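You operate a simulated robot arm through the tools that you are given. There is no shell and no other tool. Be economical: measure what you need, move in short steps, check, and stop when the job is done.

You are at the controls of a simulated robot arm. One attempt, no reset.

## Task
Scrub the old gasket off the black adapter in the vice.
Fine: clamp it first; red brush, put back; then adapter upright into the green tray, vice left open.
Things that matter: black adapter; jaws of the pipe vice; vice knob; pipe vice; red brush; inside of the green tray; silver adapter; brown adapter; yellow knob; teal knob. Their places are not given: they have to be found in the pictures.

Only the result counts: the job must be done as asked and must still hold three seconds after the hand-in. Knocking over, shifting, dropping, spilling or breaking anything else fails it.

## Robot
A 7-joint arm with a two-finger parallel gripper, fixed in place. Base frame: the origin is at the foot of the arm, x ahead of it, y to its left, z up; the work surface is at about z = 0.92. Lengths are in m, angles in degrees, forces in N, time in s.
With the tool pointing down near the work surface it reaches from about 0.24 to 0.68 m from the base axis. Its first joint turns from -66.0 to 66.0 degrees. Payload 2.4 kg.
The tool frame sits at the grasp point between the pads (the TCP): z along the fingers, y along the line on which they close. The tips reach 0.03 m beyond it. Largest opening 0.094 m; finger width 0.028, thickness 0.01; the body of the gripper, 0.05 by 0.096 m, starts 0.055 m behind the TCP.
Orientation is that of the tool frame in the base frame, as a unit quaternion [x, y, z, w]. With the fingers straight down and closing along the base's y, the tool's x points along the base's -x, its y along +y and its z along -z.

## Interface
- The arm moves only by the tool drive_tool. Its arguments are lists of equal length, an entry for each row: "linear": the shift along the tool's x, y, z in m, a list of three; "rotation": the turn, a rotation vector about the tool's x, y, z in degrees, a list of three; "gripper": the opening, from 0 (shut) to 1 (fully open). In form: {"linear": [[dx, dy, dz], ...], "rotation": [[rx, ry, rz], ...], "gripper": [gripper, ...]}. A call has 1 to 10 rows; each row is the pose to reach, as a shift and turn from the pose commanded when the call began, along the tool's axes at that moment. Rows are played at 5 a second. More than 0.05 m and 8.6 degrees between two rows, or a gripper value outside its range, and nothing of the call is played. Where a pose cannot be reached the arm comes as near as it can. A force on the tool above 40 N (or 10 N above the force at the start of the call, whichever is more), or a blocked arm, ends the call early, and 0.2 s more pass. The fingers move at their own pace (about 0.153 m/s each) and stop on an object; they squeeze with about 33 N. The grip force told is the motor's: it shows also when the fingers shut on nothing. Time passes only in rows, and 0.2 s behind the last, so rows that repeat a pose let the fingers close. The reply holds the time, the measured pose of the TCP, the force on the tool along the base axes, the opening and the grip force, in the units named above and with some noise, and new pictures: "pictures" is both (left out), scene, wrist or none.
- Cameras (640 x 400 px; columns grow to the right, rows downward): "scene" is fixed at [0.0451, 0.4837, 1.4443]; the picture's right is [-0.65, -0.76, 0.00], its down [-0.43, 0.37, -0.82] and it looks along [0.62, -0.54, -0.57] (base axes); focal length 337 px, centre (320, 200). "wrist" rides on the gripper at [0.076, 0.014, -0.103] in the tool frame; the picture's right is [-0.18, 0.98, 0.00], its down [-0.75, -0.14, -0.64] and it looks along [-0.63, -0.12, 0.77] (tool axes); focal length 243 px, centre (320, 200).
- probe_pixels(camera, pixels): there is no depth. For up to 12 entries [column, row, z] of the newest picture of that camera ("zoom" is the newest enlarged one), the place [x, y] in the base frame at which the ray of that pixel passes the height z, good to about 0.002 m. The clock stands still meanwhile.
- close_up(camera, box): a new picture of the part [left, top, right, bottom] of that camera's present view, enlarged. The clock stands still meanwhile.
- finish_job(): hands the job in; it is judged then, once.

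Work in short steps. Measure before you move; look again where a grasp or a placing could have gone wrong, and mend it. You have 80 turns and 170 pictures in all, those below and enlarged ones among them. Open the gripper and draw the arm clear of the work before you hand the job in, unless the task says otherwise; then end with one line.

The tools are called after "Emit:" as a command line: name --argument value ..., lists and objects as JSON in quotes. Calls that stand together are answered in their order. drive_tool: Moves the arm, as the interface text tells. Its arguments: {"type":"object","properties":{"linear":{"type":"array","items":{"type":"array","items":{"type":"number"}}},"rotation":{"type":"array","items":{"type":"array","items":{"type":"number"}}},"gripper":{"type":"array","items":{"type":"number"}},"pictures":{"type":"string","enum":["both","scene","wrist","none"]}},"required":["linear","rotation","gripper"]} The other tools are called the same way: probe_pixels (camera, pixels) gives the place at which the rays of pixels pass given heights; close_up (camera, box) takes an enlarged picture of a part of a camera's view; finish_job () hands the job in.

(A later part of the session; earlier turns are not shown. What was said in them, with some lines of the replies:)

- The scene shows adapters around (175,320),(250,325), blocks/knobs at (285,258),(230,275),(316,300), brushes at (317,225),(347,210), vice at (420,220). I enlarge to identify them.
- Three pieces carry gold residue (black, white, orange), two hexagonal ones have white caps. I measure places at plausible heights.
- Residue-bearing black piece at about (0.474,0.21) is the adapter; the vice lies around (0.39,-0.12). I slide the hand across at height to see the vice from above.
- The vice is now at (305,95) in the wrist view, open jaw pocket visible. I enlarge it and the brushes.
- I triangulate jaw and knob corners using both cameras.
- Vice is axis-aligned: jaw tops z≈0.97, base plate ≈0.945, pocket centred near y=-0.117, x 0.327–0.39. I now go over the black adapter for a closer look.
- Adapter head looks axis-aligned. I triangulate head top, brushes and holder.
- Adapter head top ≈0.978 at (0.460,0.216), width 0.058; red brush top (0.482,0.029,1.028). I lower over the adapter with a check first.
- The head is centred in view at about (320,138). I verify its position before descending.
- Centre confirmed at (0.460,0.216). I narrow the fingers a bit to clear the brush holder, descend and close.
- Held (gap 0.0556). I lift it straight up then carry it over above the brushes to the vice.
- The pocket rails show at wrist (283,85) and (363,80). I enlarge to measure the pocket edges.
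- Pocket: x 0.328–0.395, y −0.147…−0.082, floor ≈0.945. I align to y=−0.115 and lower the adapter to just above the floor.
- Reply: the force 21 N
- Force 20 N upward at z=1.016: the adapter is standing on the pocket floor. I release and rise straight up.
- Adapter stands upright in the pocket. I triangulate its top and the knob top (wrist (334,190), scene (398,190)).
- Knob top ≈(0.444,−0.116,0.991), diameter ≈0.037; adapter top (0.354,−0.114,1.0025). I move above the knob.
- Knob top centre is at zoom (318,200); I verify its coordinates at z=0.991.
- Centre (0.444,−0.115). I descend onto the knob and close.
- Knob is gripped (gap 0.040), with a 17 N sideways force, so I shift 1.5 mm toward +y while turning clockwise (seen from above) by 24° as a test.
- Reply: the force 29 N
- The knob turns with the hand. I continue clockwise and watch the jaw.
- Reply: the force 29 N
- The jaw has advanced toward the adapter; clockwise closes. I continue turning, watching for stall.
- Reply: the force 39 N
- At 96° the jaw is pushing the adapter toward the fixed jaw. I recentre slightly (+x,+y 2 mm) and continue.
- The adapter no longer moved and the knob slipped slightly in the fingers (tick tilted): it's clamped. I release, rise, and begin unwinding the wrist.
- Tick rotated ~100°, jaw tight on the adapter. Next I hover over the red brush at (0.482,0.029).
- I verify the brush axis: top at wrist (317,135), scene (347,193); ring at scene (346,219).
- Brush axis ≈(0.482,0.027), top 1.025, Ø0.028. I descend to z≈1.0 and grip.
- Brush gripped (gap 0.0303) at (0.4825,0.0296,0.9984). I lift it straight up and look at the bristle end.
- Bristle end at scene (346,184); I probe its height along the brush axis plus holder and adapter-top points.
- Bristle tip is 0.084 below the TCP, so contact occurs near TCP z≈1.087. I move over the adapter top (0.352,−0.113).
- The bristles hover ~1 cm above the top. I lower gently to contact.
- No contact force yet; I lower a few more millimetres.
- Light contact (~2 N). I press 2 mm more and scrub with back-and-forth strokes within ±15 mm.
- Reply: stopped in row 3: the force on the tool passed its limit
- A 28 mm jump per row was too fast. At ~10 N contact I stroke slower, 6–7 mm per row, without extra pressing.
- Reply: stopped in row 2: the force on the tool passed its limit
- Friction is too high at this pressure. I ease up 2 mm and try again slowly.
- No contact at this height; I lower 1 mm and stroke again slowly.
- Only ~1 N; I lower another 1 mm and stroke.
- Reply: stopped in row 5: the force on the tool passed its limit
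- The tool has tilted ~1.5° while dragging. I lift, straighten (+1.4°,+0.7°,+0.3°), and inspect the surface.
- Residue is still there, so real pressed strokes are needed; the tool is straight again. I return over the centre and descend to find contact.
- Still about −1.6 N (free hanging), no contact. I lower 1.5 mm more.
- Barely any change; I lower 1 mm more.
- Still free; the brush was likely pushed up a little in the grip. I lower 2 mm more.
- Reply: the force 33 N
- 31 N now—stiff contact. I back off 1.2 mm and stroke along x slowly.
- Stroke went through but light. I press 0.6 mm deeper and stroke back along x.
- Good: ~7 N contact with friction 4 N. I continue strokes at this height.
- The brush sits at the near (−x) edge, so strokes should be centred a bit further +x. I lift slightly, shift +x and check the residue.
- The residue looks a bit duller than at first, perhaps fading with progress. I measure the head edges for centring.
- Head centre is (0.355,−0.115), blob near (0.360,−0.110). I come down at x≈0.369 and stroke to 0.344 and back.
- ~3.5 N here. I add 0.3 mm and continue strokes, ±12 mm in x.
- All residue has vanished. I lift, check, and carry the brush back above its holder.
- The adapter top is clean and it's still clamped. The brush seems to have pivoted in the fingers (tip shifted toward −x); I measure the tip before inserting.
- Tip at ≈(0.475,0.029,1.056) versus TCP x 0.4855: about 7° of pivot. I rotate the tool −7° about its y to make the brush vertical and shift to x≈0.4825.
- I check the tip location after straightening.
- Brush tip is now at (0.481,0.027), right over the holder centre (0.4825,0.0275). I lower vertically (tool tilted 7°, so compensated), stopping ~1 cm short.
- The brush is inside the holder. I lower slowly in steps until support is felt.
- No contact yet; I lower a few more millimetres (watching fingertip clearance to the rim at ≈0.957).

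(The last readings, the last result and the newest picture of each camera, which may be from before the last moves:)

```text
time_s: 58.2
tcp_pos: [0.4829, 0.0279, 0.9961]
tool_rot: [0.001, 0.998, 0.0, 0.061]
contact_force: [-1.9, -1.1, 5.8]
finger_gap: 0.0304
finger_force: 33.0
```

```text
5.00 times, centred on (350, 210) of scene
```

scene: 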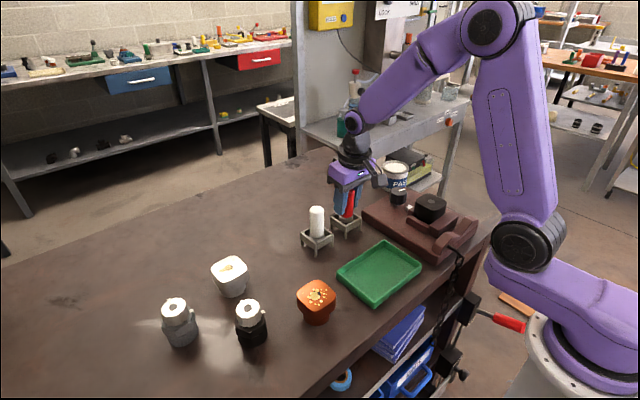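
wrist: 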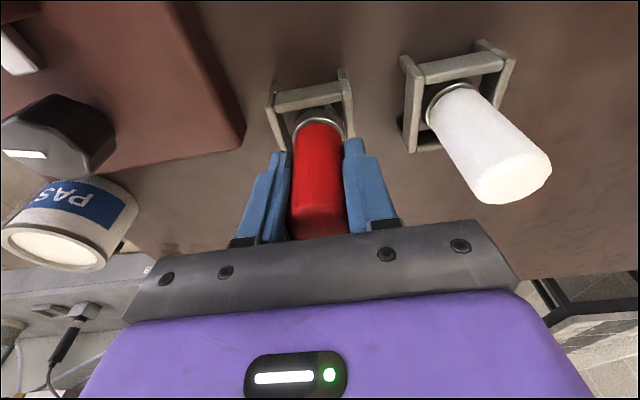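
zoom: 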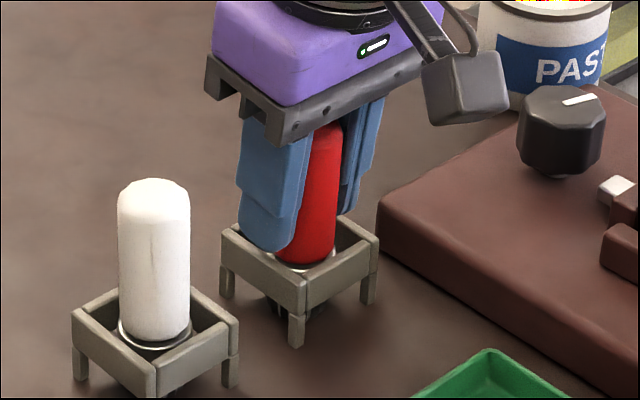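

7 N support: the brush is standing. I open the fingers, then rise vertically and straighten the tool.

Emit:
drive_tool --linear '[[0, 0, 0], [0, 0, 0], [0, 0, 0], [-0.0037, 0, -0.0298], [-0.0085, 0, -0.0695], [-0.0134, 0, -0.1092], [-0.0134, 0, -0.1092]]' --rotation '[[0, 0, 0], [0, 0, 0], [0, 0, 0], [0, 0, 0], [0, 0, 0], [0, 3.5, 0], [0, 7, 0]]' --gripper '[0.55, 0.55, 0.55, 0.55, 0.55, 0.55, 0.55]'

Emit:
close_up --camera "scene" --box '[310, 170, 390, 250]'

```text
time_s: 59.8
tcp_pos: [0.4805, 0.0295, 1.1064]
tool_rot: [0.001, 1.0, 0.0, -0.001]
contact_force: [0.0, 0.1, -1.1]
finger_gap: 0.0518
finger_force: 0.1
```

scene: 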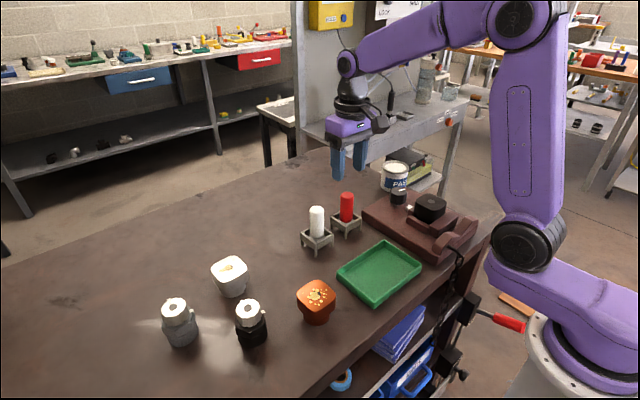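
wrist: 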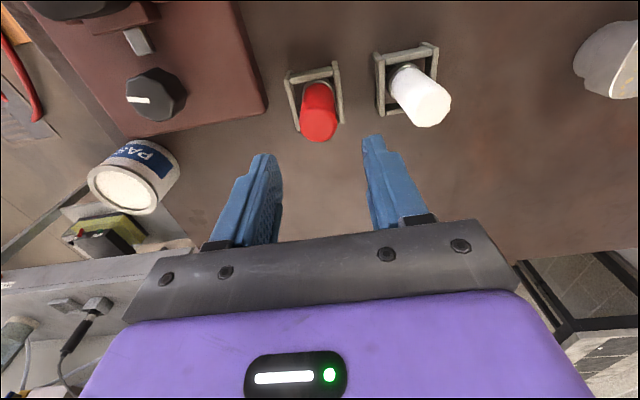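

```text
5.00 times, centred on (350, 210) of scene
```

zoom: 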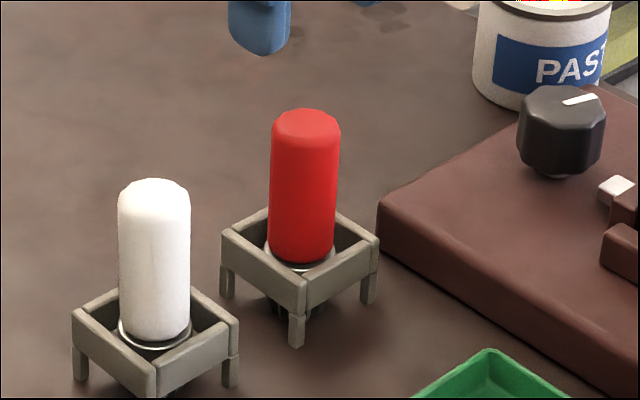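

Brush is back upright in its holder. Now I go over the knob, rotating the hand clockwise by 96° in advance so that I can unwind it.

Emit:
drive_tool --linear '[[0.01, -0.04, 0], [0.02, -0.08, 0], [0.03, -0.12, 0], [0.0367, -0.144, 0], [0.0367, -0.144, 0], [0.0367, -0.144, 0], [0.0367, -0.144, 0]]' --rotation '[[0, 0, 8], [0, 0, 16], [0, 0, 24], [0, 0, 32], [0, 0, 40], [0, 0, 48], [0, 0, 56]]' --gripper '[0.6, 0.6, 0.6, 0.65, 0.65, 0.65, 0.65]' --pictures "none"

Emit:
drive_tool --linear '[[0, 0, 0.01], [0, 0, 0.02], [0, 0, 0.03], [0, 0, 0.04], [0, 0, 0.05], [0, 0, 0.05]]' --rotation '[[0, 0, 8], [0, 0, 16], [0, 0, 24], [0, 0, 32], [0, 0, 40], [0, 0, 40]]' --gripper '[0.65, 0.65, 0.65, 0.65, 0.65, 0.65]'

Emit:
close_up --camera "wrist" --box '[240, 80, 400, 230]'

```text
time_s: 61.4
tcp_pos: [0.4433, -0.1162, 1.1061]
tool_rot: [0.471, 0.882, 0.0, 0.0]
contact_force: [0.3, 0.0, 0.5]
finger_gap: 0.0609
finger_force: 0.0
```

```text
time_s: 62.8
tcp_pos: [0.4443, -0.1165, 1.0557]
tool_rot: [0.744, 0.668, 0.0, 0.001]
contact_force: [0.0, -0.6, 0.3]
finger_gap: 0.0613
finger_force: 0.1
```

scene: 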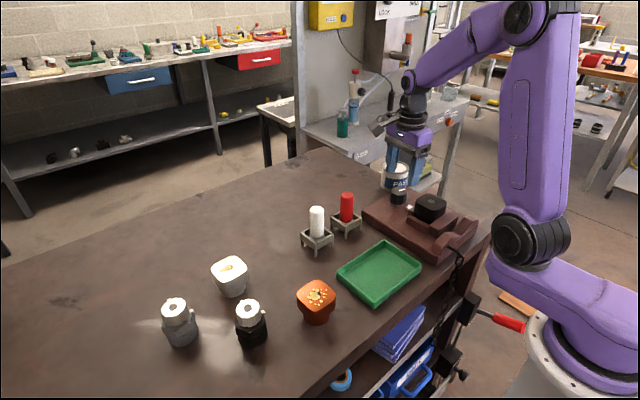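
wrist: 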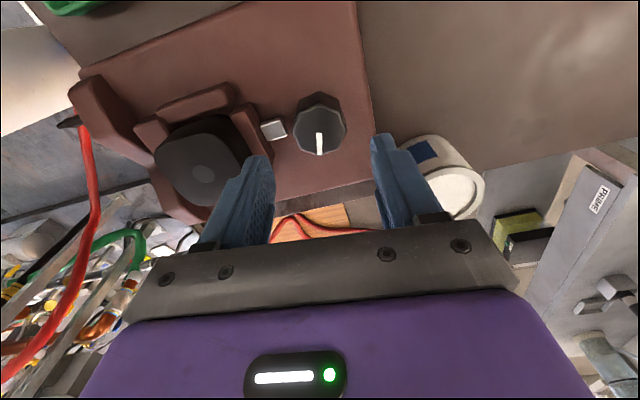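

```text
2.67 times, centred on (320, 155) of wrist
```

zoom: 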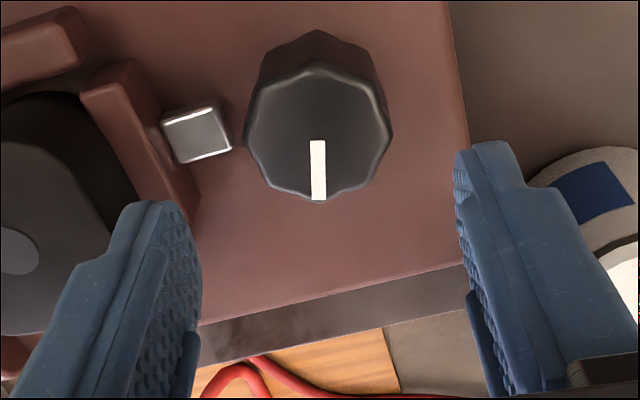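

Knob top centre at zoom (319,135); verify.

Emit:
probe_pixels --camera "zoom" --pixels '[[319, 135, 0.991], [247, 140, 0.991], [391, 130, 0.991]]'

```text
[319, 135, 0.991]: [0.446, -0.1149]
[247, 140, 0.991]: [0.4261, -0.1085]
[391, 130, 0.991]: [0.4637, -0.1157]
```

Centre (0.4445,−0.114). I descend and grip the knob.

Emit:
drive_tool --linear '[[0.0015, 0, 0.02], [0.0015, 0, 0.04], [0.0015, 0, 0.0575], [0.0015, 0, 0.0575], [0.0015, 0, 0.0575], [0.0015, 0, 0.0575]]' --rotation '[[0, 0, 0], [0, 0, 0], [0, 0, 0], [0, 0, 0], [0, 0, 0], [0, 0, 0]]' --gripper '[0.65, 0.65, 0.65, 0, 0, 0]' --pictures "wrist"

```text
time_s: 64.2
tcp_pos: [0.4454, -0.1142, 0.9984]
tool_rot: [0.743, 0.669, 0.002, 0.002]
contact_force: [17.2, -0.4, -3.2]
finger_gap: 0.0391
finger_force: 44.8
```

wrist: 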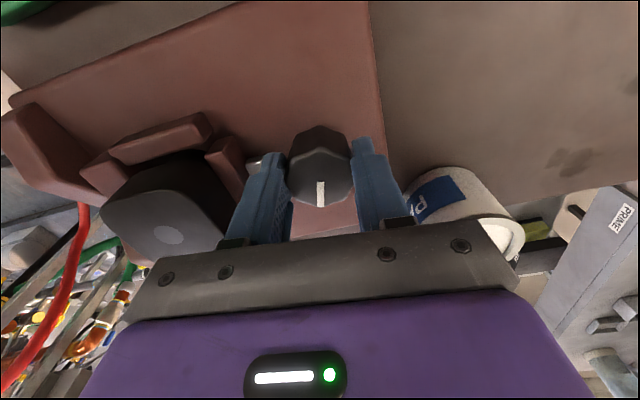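

Gripped. I turn counter-clockwise with a 1 mm recentring.

Emit:
drive_tool --linear '[[0, 0.001, 0], [0, 0.001, 0], [0, 0.001, 0], [0, 0.001, 0], [0, 0.001, 0], [0, 0.001, 0], [0, 0.001, 0]]' --rotation '[[0, 0, -8], [0, 0, -16], [0, 0, -24], [0, 0, -32], [0, 0, -40], [0, 0, -48], [0, 0, -48]]' --gripper '[0, 0, 0, 0, 0, 0, 0]'

Emit:
close_up --camera "scene" --box '[385, 160, 485, 265]'

```text
time_s: 65.8
tcp_pos: [0.4453, -0.1149, 0.9979]
tool_rot: [0.406, 0.914, 0.0, 0.0]
contact_force: [-0.4, 2.9, 31.3]
finger_gap: 0.0385
finger_force: 45.0
```

scene: 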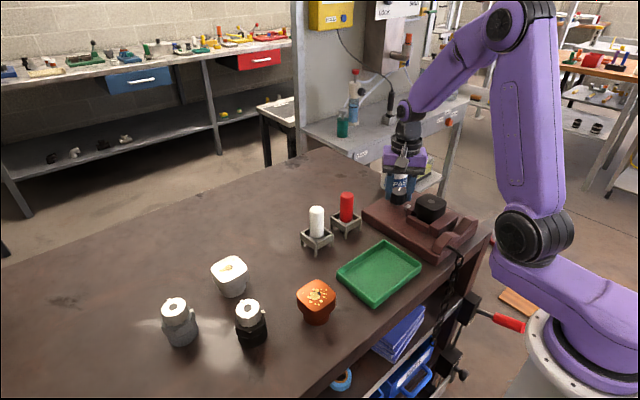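
wrist: 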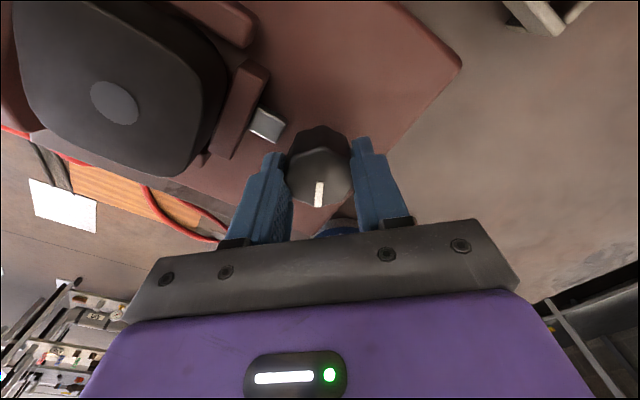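

```text
3.81 times, centred on (435, 212) of scene
```

zoom: 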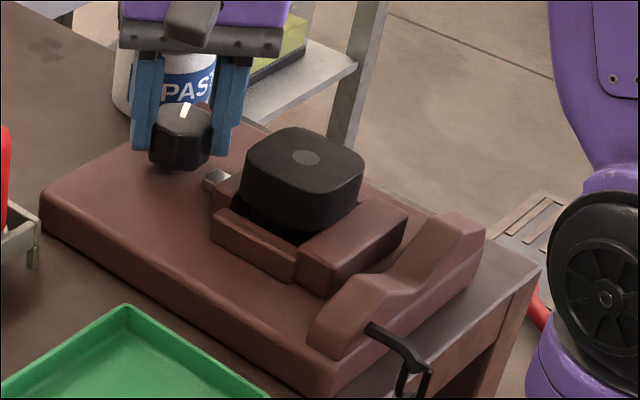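

Turned 48° and the jaw is retreating. I ease up 0.5 mm and continue another 52°.

Emit:
drive_tool --linear '[[0, 0, -0.0005], [0, 0, -0.0005], [0, 0, -0.0005], [0, 0, -0.0005], [0, 0, -0.0005], [0, 0, -0.0005], [0, 0, -0.0005], [0, 0, -0.0005]]' --rotation '[[0, 0, -8], [0, 0, -16], [0, 0, -24], [0, 0, -32], [0, 0, -40], [0, 0, -46], [0, 0, -52], [0, 0, -52]]' --gripper '[0, 0, 0, 0, 0, 0, 0, 0]' --pictures "wrist"

Emit:
close_up --camera "scene" --box '[385, 160, 485, 265]'

```text
time_s: 67.6
tcp_pos: [0.4449, -0.1148, 0.998]
tool_rot: [-0.035, 0.999, 0.0, 0.0]
contact_force: [-1.1, -10.0, -16.3]
finger_gap: 0.0383
finger_force: 44.7
```

wrist: 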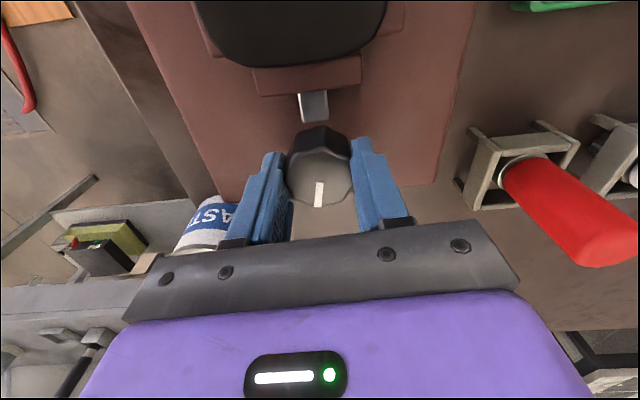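

```text
3.81 times, centred on (435, 212) of scene
```

zoom: 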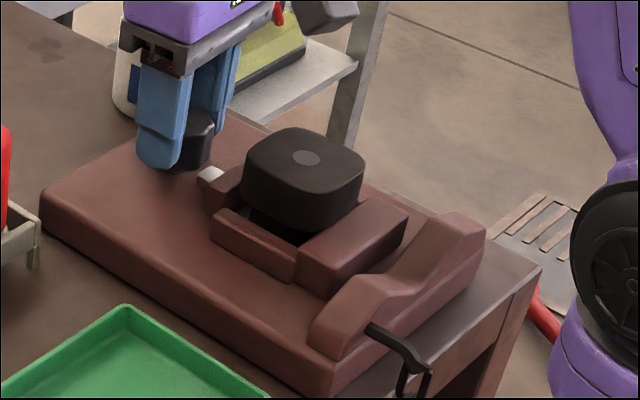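

The jaw is nearly at its original place. I turn ~12° more to make it fully open, then release and rise.

Emit:
drive_tool --linear '[[0, 0, 0], [0, 0, 0], [0, 0, 0], [0, 0, 0], [0, 0, 0], [0, 0, -0.03], [0, 0, -0.07], [0, 0, -0.1]]' --rotation '[[0, 0, -6], [0, 0, -12], [0, 0, -12], [0, 0, -12], [0, 0, -12], [0, 0, -12], [0, 0, -4], [0, 0, 4]]' --gripper '[0, 0, 0, 0.65, 0.65, 0.65, 0.65, 0.65]'

Emit:
close_up --camera "scene" --box '[385, 160, 485, 265]'

Emit:
close_up --camera "wrist" --box '[230, 0, 400, 160]'

```text
time_s: 69.4
tcp_pos: [0.4432, -0.1136, 1.0994]
tool_rot: [0.003, 1.0, 0.0, 0.0]
contact_force: [-0.4, -0.3, 0.9]
finger_gap: 0.0613
finger_force: 0.1
```

scene: 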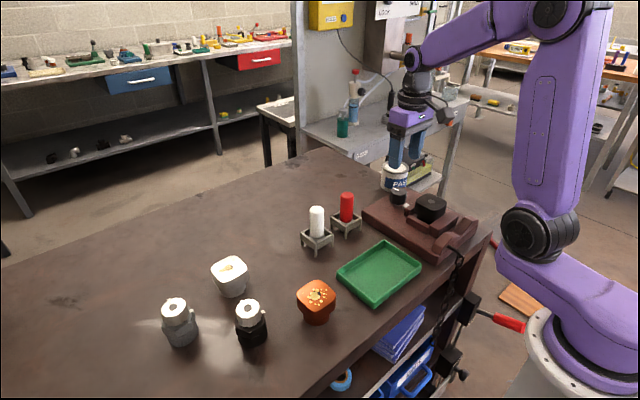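
wrist: 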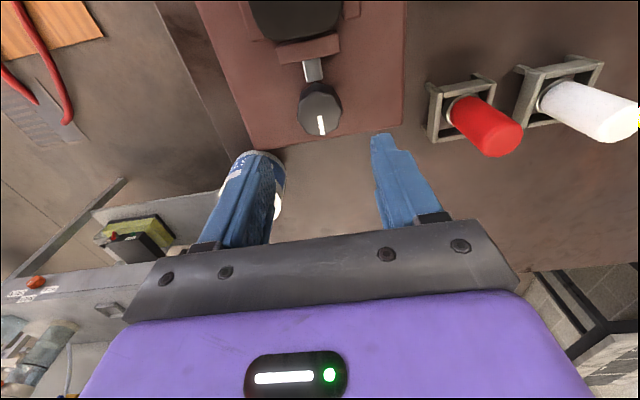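

```text
3.81 times, centred on (435, 212) of scene
```

zoom: 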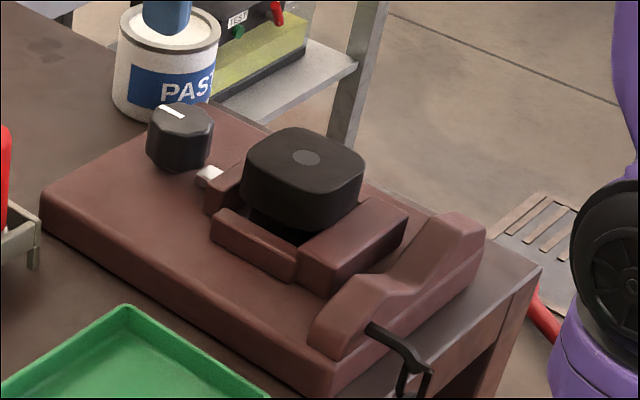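

```text
2.50 times, centred on (315, 80) of wrist
```

zoom: 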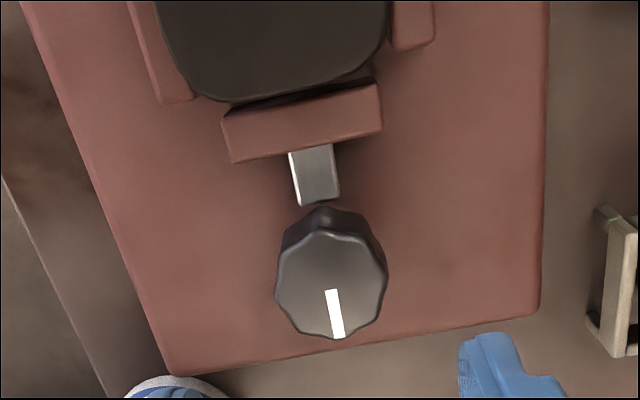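

Vice is open again with the knob at its original mark. I move over the adapter.

Emit:
drive_tool --linear '[[0.045, 0, 0], [0.089, 0, 0], [0.089, 0, 0.03], [0.089, 0, 0.045]]' --rotation '[[0, 0, 0], [0, 0, 0], [0, 0, 0], [0, 0, 0]]' --gripper '[0.82, 0.82, 0.82, 0.82]' --pictures "wrist"

```text
time_s: 70.4
tcp_pos: [0.3583, -0.1162, 1.0557]
tool_rot: [0.001, 1.0, 0.001, 0.0]
contact_force: [0.5, 0.8, -0.6]
finger_gap: 0.0773
finger_force: 0.1
```

wrist: 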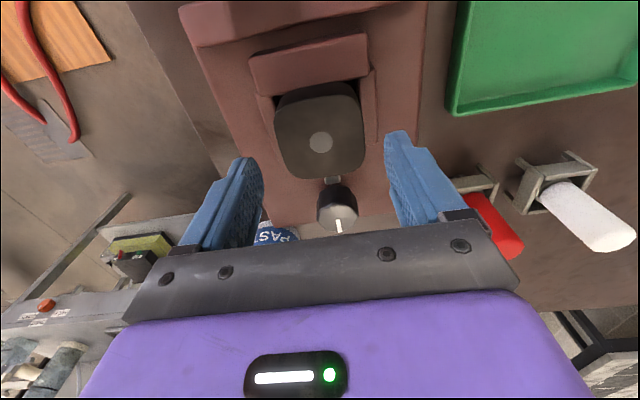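

The adapter head is centred at wrist (320,141); I measure its edges and the tray corners.

Emit:
probe_pixels --camera "wrist" --pixels '[[320, 141, 1.0025], [277, 145, 1.0025], [363, 145, 1.0025], [316, 100, 1.0025], [322, 180, 1.0025]]'

Emit:
probe_pixels --camera "scene" --pixels '[[337, 274, 0.945], [383, 242, 0.945], [422, 266, 0.945], [375, 307, 0.945], [378, 273, 0.925]]'

```text
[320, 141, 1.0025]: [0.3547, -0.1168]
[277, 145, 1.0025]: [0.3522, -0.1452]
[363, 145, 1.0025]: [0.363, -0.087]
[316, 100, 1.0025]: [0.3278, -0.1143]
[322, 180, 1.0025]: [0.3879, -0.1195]
```

```text
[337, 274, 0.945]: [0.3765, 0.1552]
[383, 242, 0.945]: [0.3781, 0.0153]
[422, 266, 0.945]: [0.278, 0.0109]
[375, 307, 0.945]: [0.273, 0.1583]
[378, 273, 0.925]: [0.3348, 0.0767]
```

Head centre (0.356,−0.116). I descend and grip, then lift straight up.

Emit:
drive_tool --linear '[[0.002, 0, 0.025], [0.002, 0, 0.046], [0.002, 0, 0.046], [0.002, 0, 0.046], [0.002, 0, 0.046], [0.002, 0, 0.03], [0.002, 0, 0], [0.002, 0, -0.03], [0.002, 0, -0.06]]' --rotation '[[0, 0, 0], [0, 0, 0], [0, 0, 0], [0, 0, 0], [0, 0, 0], [0, 0, 0], [0, 0, 0], [0, 0, 0], [0, 0, 0]]' --gripper '[0.82, 0.82, 0, 0, 0, 0, 0, 0, 0]'

```text
time_s: 72.4
tcp_pos: [0.3547, -0.1133, 1.1149]
tool_rot: [0.001, 1.0, 0.0, -0.001]
contact_force: [-0.9, 0.2, -4.5]
finger_gap: 0.0602
finger_force: 33.3
```

scene: 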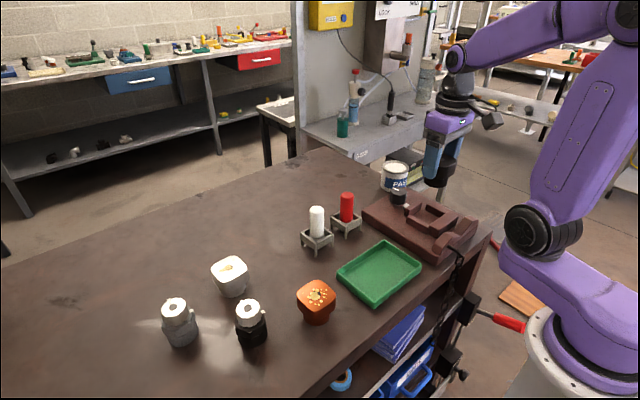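
wrist: 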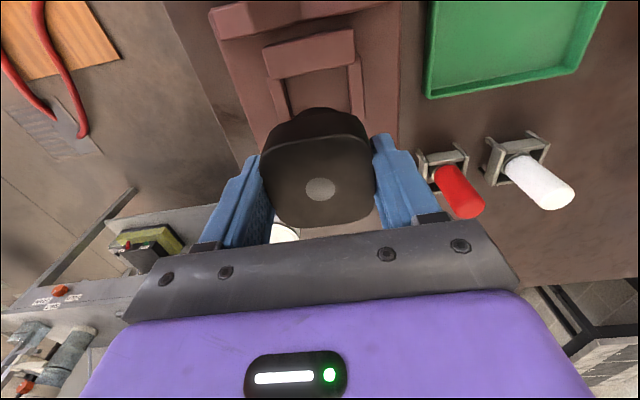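

Adapter lifted from the open vice. I carry it over the tray centre (0.327,0.087).

Emit:
drive_tool --linear '[[0.006, 0.045, 0], [0.012, 0.09, 0], [0.019, 0.135, 0], [0.025, 0.18, 0], [0.0277, 0.2, 0], [0.0277, 0.2, 0.03]]' --rotation '[[0, 0, 0], [0, 0, 0], [0, 0, 0], [0, 0, 0], [0, 0, 0], [0, 0, 0]]' --gripper '[0, 0, 0, 0, 0, 0]'

```text
time_s: 73.8
tcp_pos: [0.3275, 0.0861, 1.082]
tool_rot: [0.001, 1.0, 0.0, 0.0]
contact_force: [-0.7, 0.5, -5.0]
finger_gap: 0.0606
finger_force: 33.0
```

scene: 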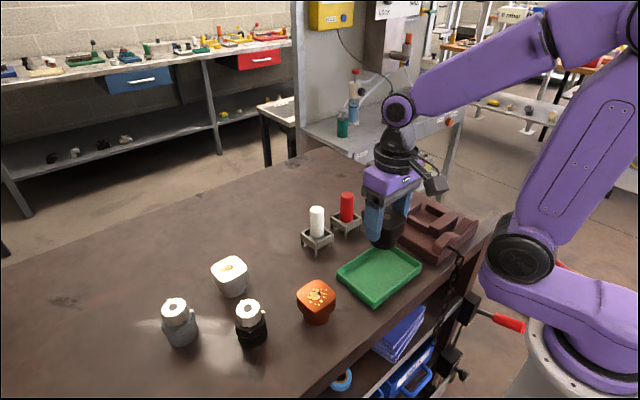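
wrist: 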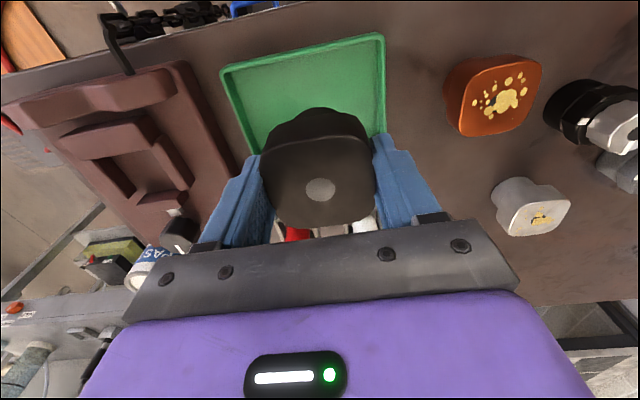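

Over the tray. I lower to ~1 cm above the tray floor, then slowly.

Emit:
drive_tool --linear '[[0, 0, 0.03], [0, 0, 0.06], [0, 0, 0.08], [0, 0, 0.085], [0, 0, 0.088], [0, 0, 0.091]]' --rotation '[[0, 0, 0], [0, 0, 0], [0, 0, 0], [0, 0, 0], [0, 0, 0], [0, 0, 0]]' --gripper '[0, 0, 0, 0, 0, 0]'

Emit:
close_up --camera "scene" --box '[325, 200, 435, 315]'

```text
time_s: 75.2
tcp_pos: [0.3291, 0.0848, 0.991]
tool_rot: [0.001, 1.0, -0.001, 0.0]
contact_force: [0.2, -0.5, -5.1]
finger_gap: 0.06
finger_force: 32.5
```

scene: 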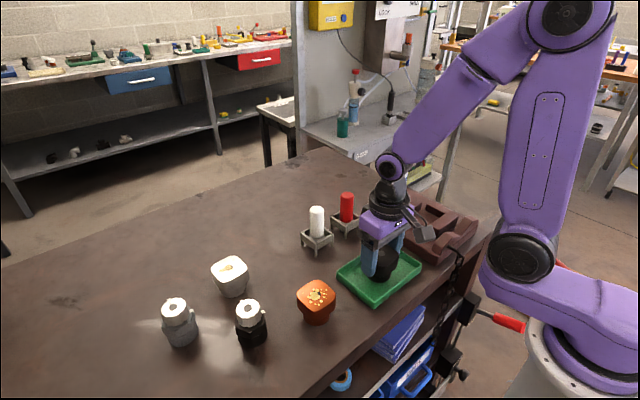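
wrist: 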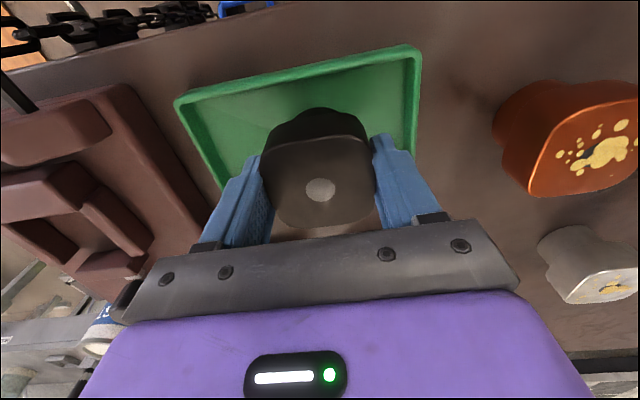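

```text
3.48 times, centred on (380, 258) of scene
```

zoom: 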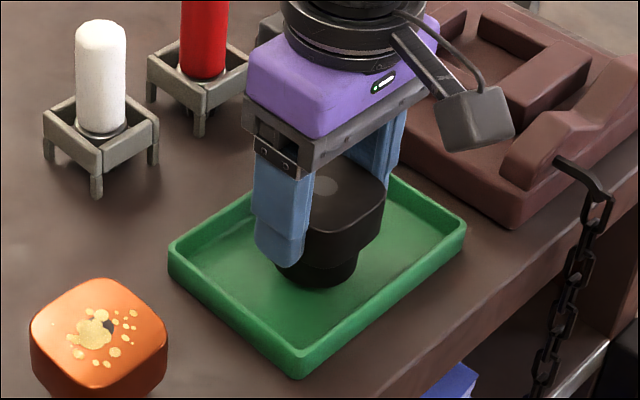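

Still free (−5 N is the weight); I lower a few more millimetres until support.

Emit:
drive_tool --linear '[[0, 0, 0.001], [0, 0, 0.002], [0, 0, 0.003], [0, 0, 0.004], [0, 0, 0.004]]' --rotation '[[0, 0, 0], [0, 0, 0], [0, 0, 0], [0, 0, 0], [0, 0, 0]]' --gripper '[0, 0, 0, 0, 0]' --pictures "none"

```text
time_s: 76.4
tcp_pos: [0.3275, 0.0862, 0.9888]
tool_rot: [0.001, 1.0, 0.0, 0.0]
contact_force: [-1.1, 0.4, -4.3]
finger_gap: 0.06
finger_force: 32.8
```

Still hanging at z≈0.988; I continue another 3 mm.

Emit:
drive_tool --linear '[[0, 0, 0.001], [0, 0, 0.002], [0, 0, 0.003], [0, 0, 0.003]]' --rotation '[[0, 0, 0], [0, 0, 0], [0, 0, 0], [0, 0, 0]]' --gripper '[0, 0, 0, 0]' --pictures "none"

```text
time_s: 77.4
tcp_pos: [0.3278, 0.086, 0.9844]
tool_rot: [0.0, 1.0, 0.0, 0.0]
contact_force: [-0.3, 0.4, -4.9]
finger_gap: 0.0605
finger_force: 32.4
```

Still free; another 3 mm (fingers are inside the tray walls).

Emit:
drive_tool --linear '[[0, 0, 0.001], [0, 0, 0.002], [0, 0, 0.003], [0, 0, 0.003]]' --rotation '[[0, 0, 0], [0, 0, 0], [0, 0, 0], [0, 0, 0]]' --gripper '[0, 0, 0, 0]' --pictures "none"

Emit:
close_up --camera "scene" --box '[325, 200, 435, 315]'

```text
time_s: 78.4
tcp_pos: [0.3269, 0.0861, 0.9826]
tool_rot: [0.002, 1.0, 0.0, 0.0]
contact_force: [0.2, -0.3, -4.3]
finger_gap: 0.0604
finger_force: 32.5
```

```text
3.48 times, centred on (380, 258) of scene
```

zoom: 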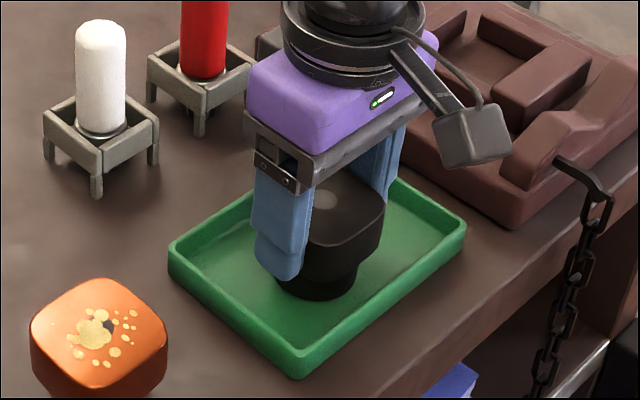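

Very near the floor by now; I continue in 1 mm steps.

Emit:
drive_tool --linear '[[0, 0, 0.001], [0, 0, 0.002], [0, 0, 0.003], [0, 0, 0.003]]' --rotation '[[0, 0, 0], [0, 0, 0], [0, 0, 0], [0, 0, 0]]' --gripper '[0, 0, 0, 0]' --pictures "none"

```text
time_s: 79.4
tcp_pos: [0.326, 0.0852, 0.9816]
tool_rot: [0.001, 1.0, 0.0, 0.001]
contact_force: [-5.1, -4.4, 18.2]
finger_gap: 0.0604
finger_force: 33.0
```

Support felt (18 N). I release and rise straight up.

Emit:
drive_tool --linear '[[0, 0, -0.0008], [0, 0, -0.0008], [0, 0, -0.0008], [0, 0, -0.03], [0, 0, -0.07], [0, 0, -0.11], [0, 0, -0.15]]' --rotation '[[0, 0, 0], [0, 0, 0], [0, 0, 0], [0, 0, 0], [0, 0, 0], [0, 0, 0], [0, 0, 0]]' --gripper '[0.8, 0.8, 0.8, 0.8, 0.8, 0.8, 0.8]'

Emit:
close_up --camera "scene" --box '[310, 170, 490, 320]'

```text
time_s: 81.0
tcp_pos: [0.3263, 0.0891, 1.1327]
tool_rot: [0.002, 1.0, 0.0, 0.0]
contact_force: [-0.6, 0.1, -0.1]
finger_gap: 0.0751
finger_force: 0.0
```

scene: 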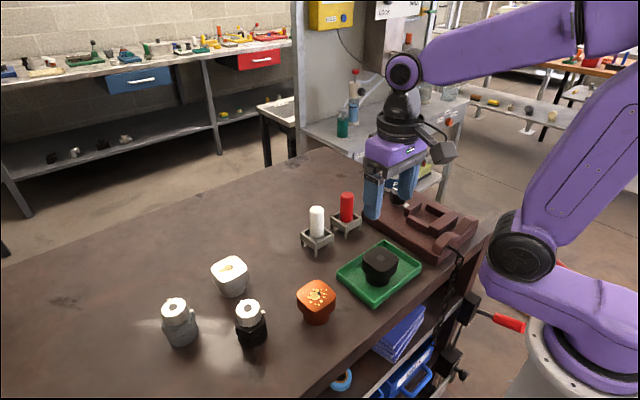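
wrist: 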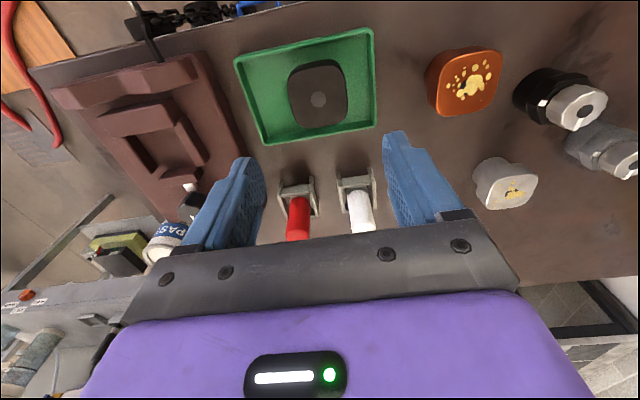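

```text
2.67 times, centred on (400, 245) of scene
```

zoom: 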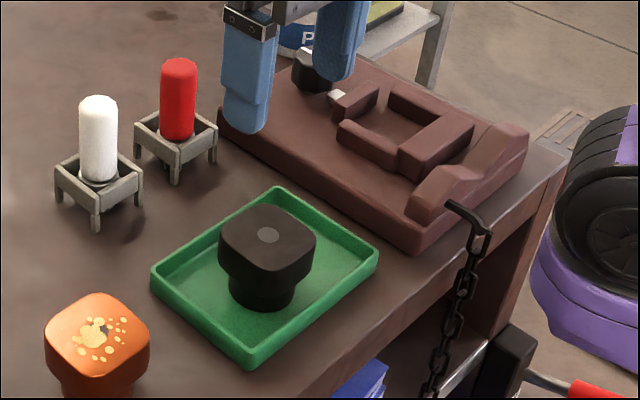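

The adapter stands upright in the tray, the brush is in its holder, the vice is open, and the arm is clear with the gripper open. Handing in.

Emit:
finish_job

```text
The job is handed in.
```

The black adapter was clamped in the vice and scrubbed clean with the red brush. It now stands upright in the green tray, the brush is back in its holder, and the vice is open.
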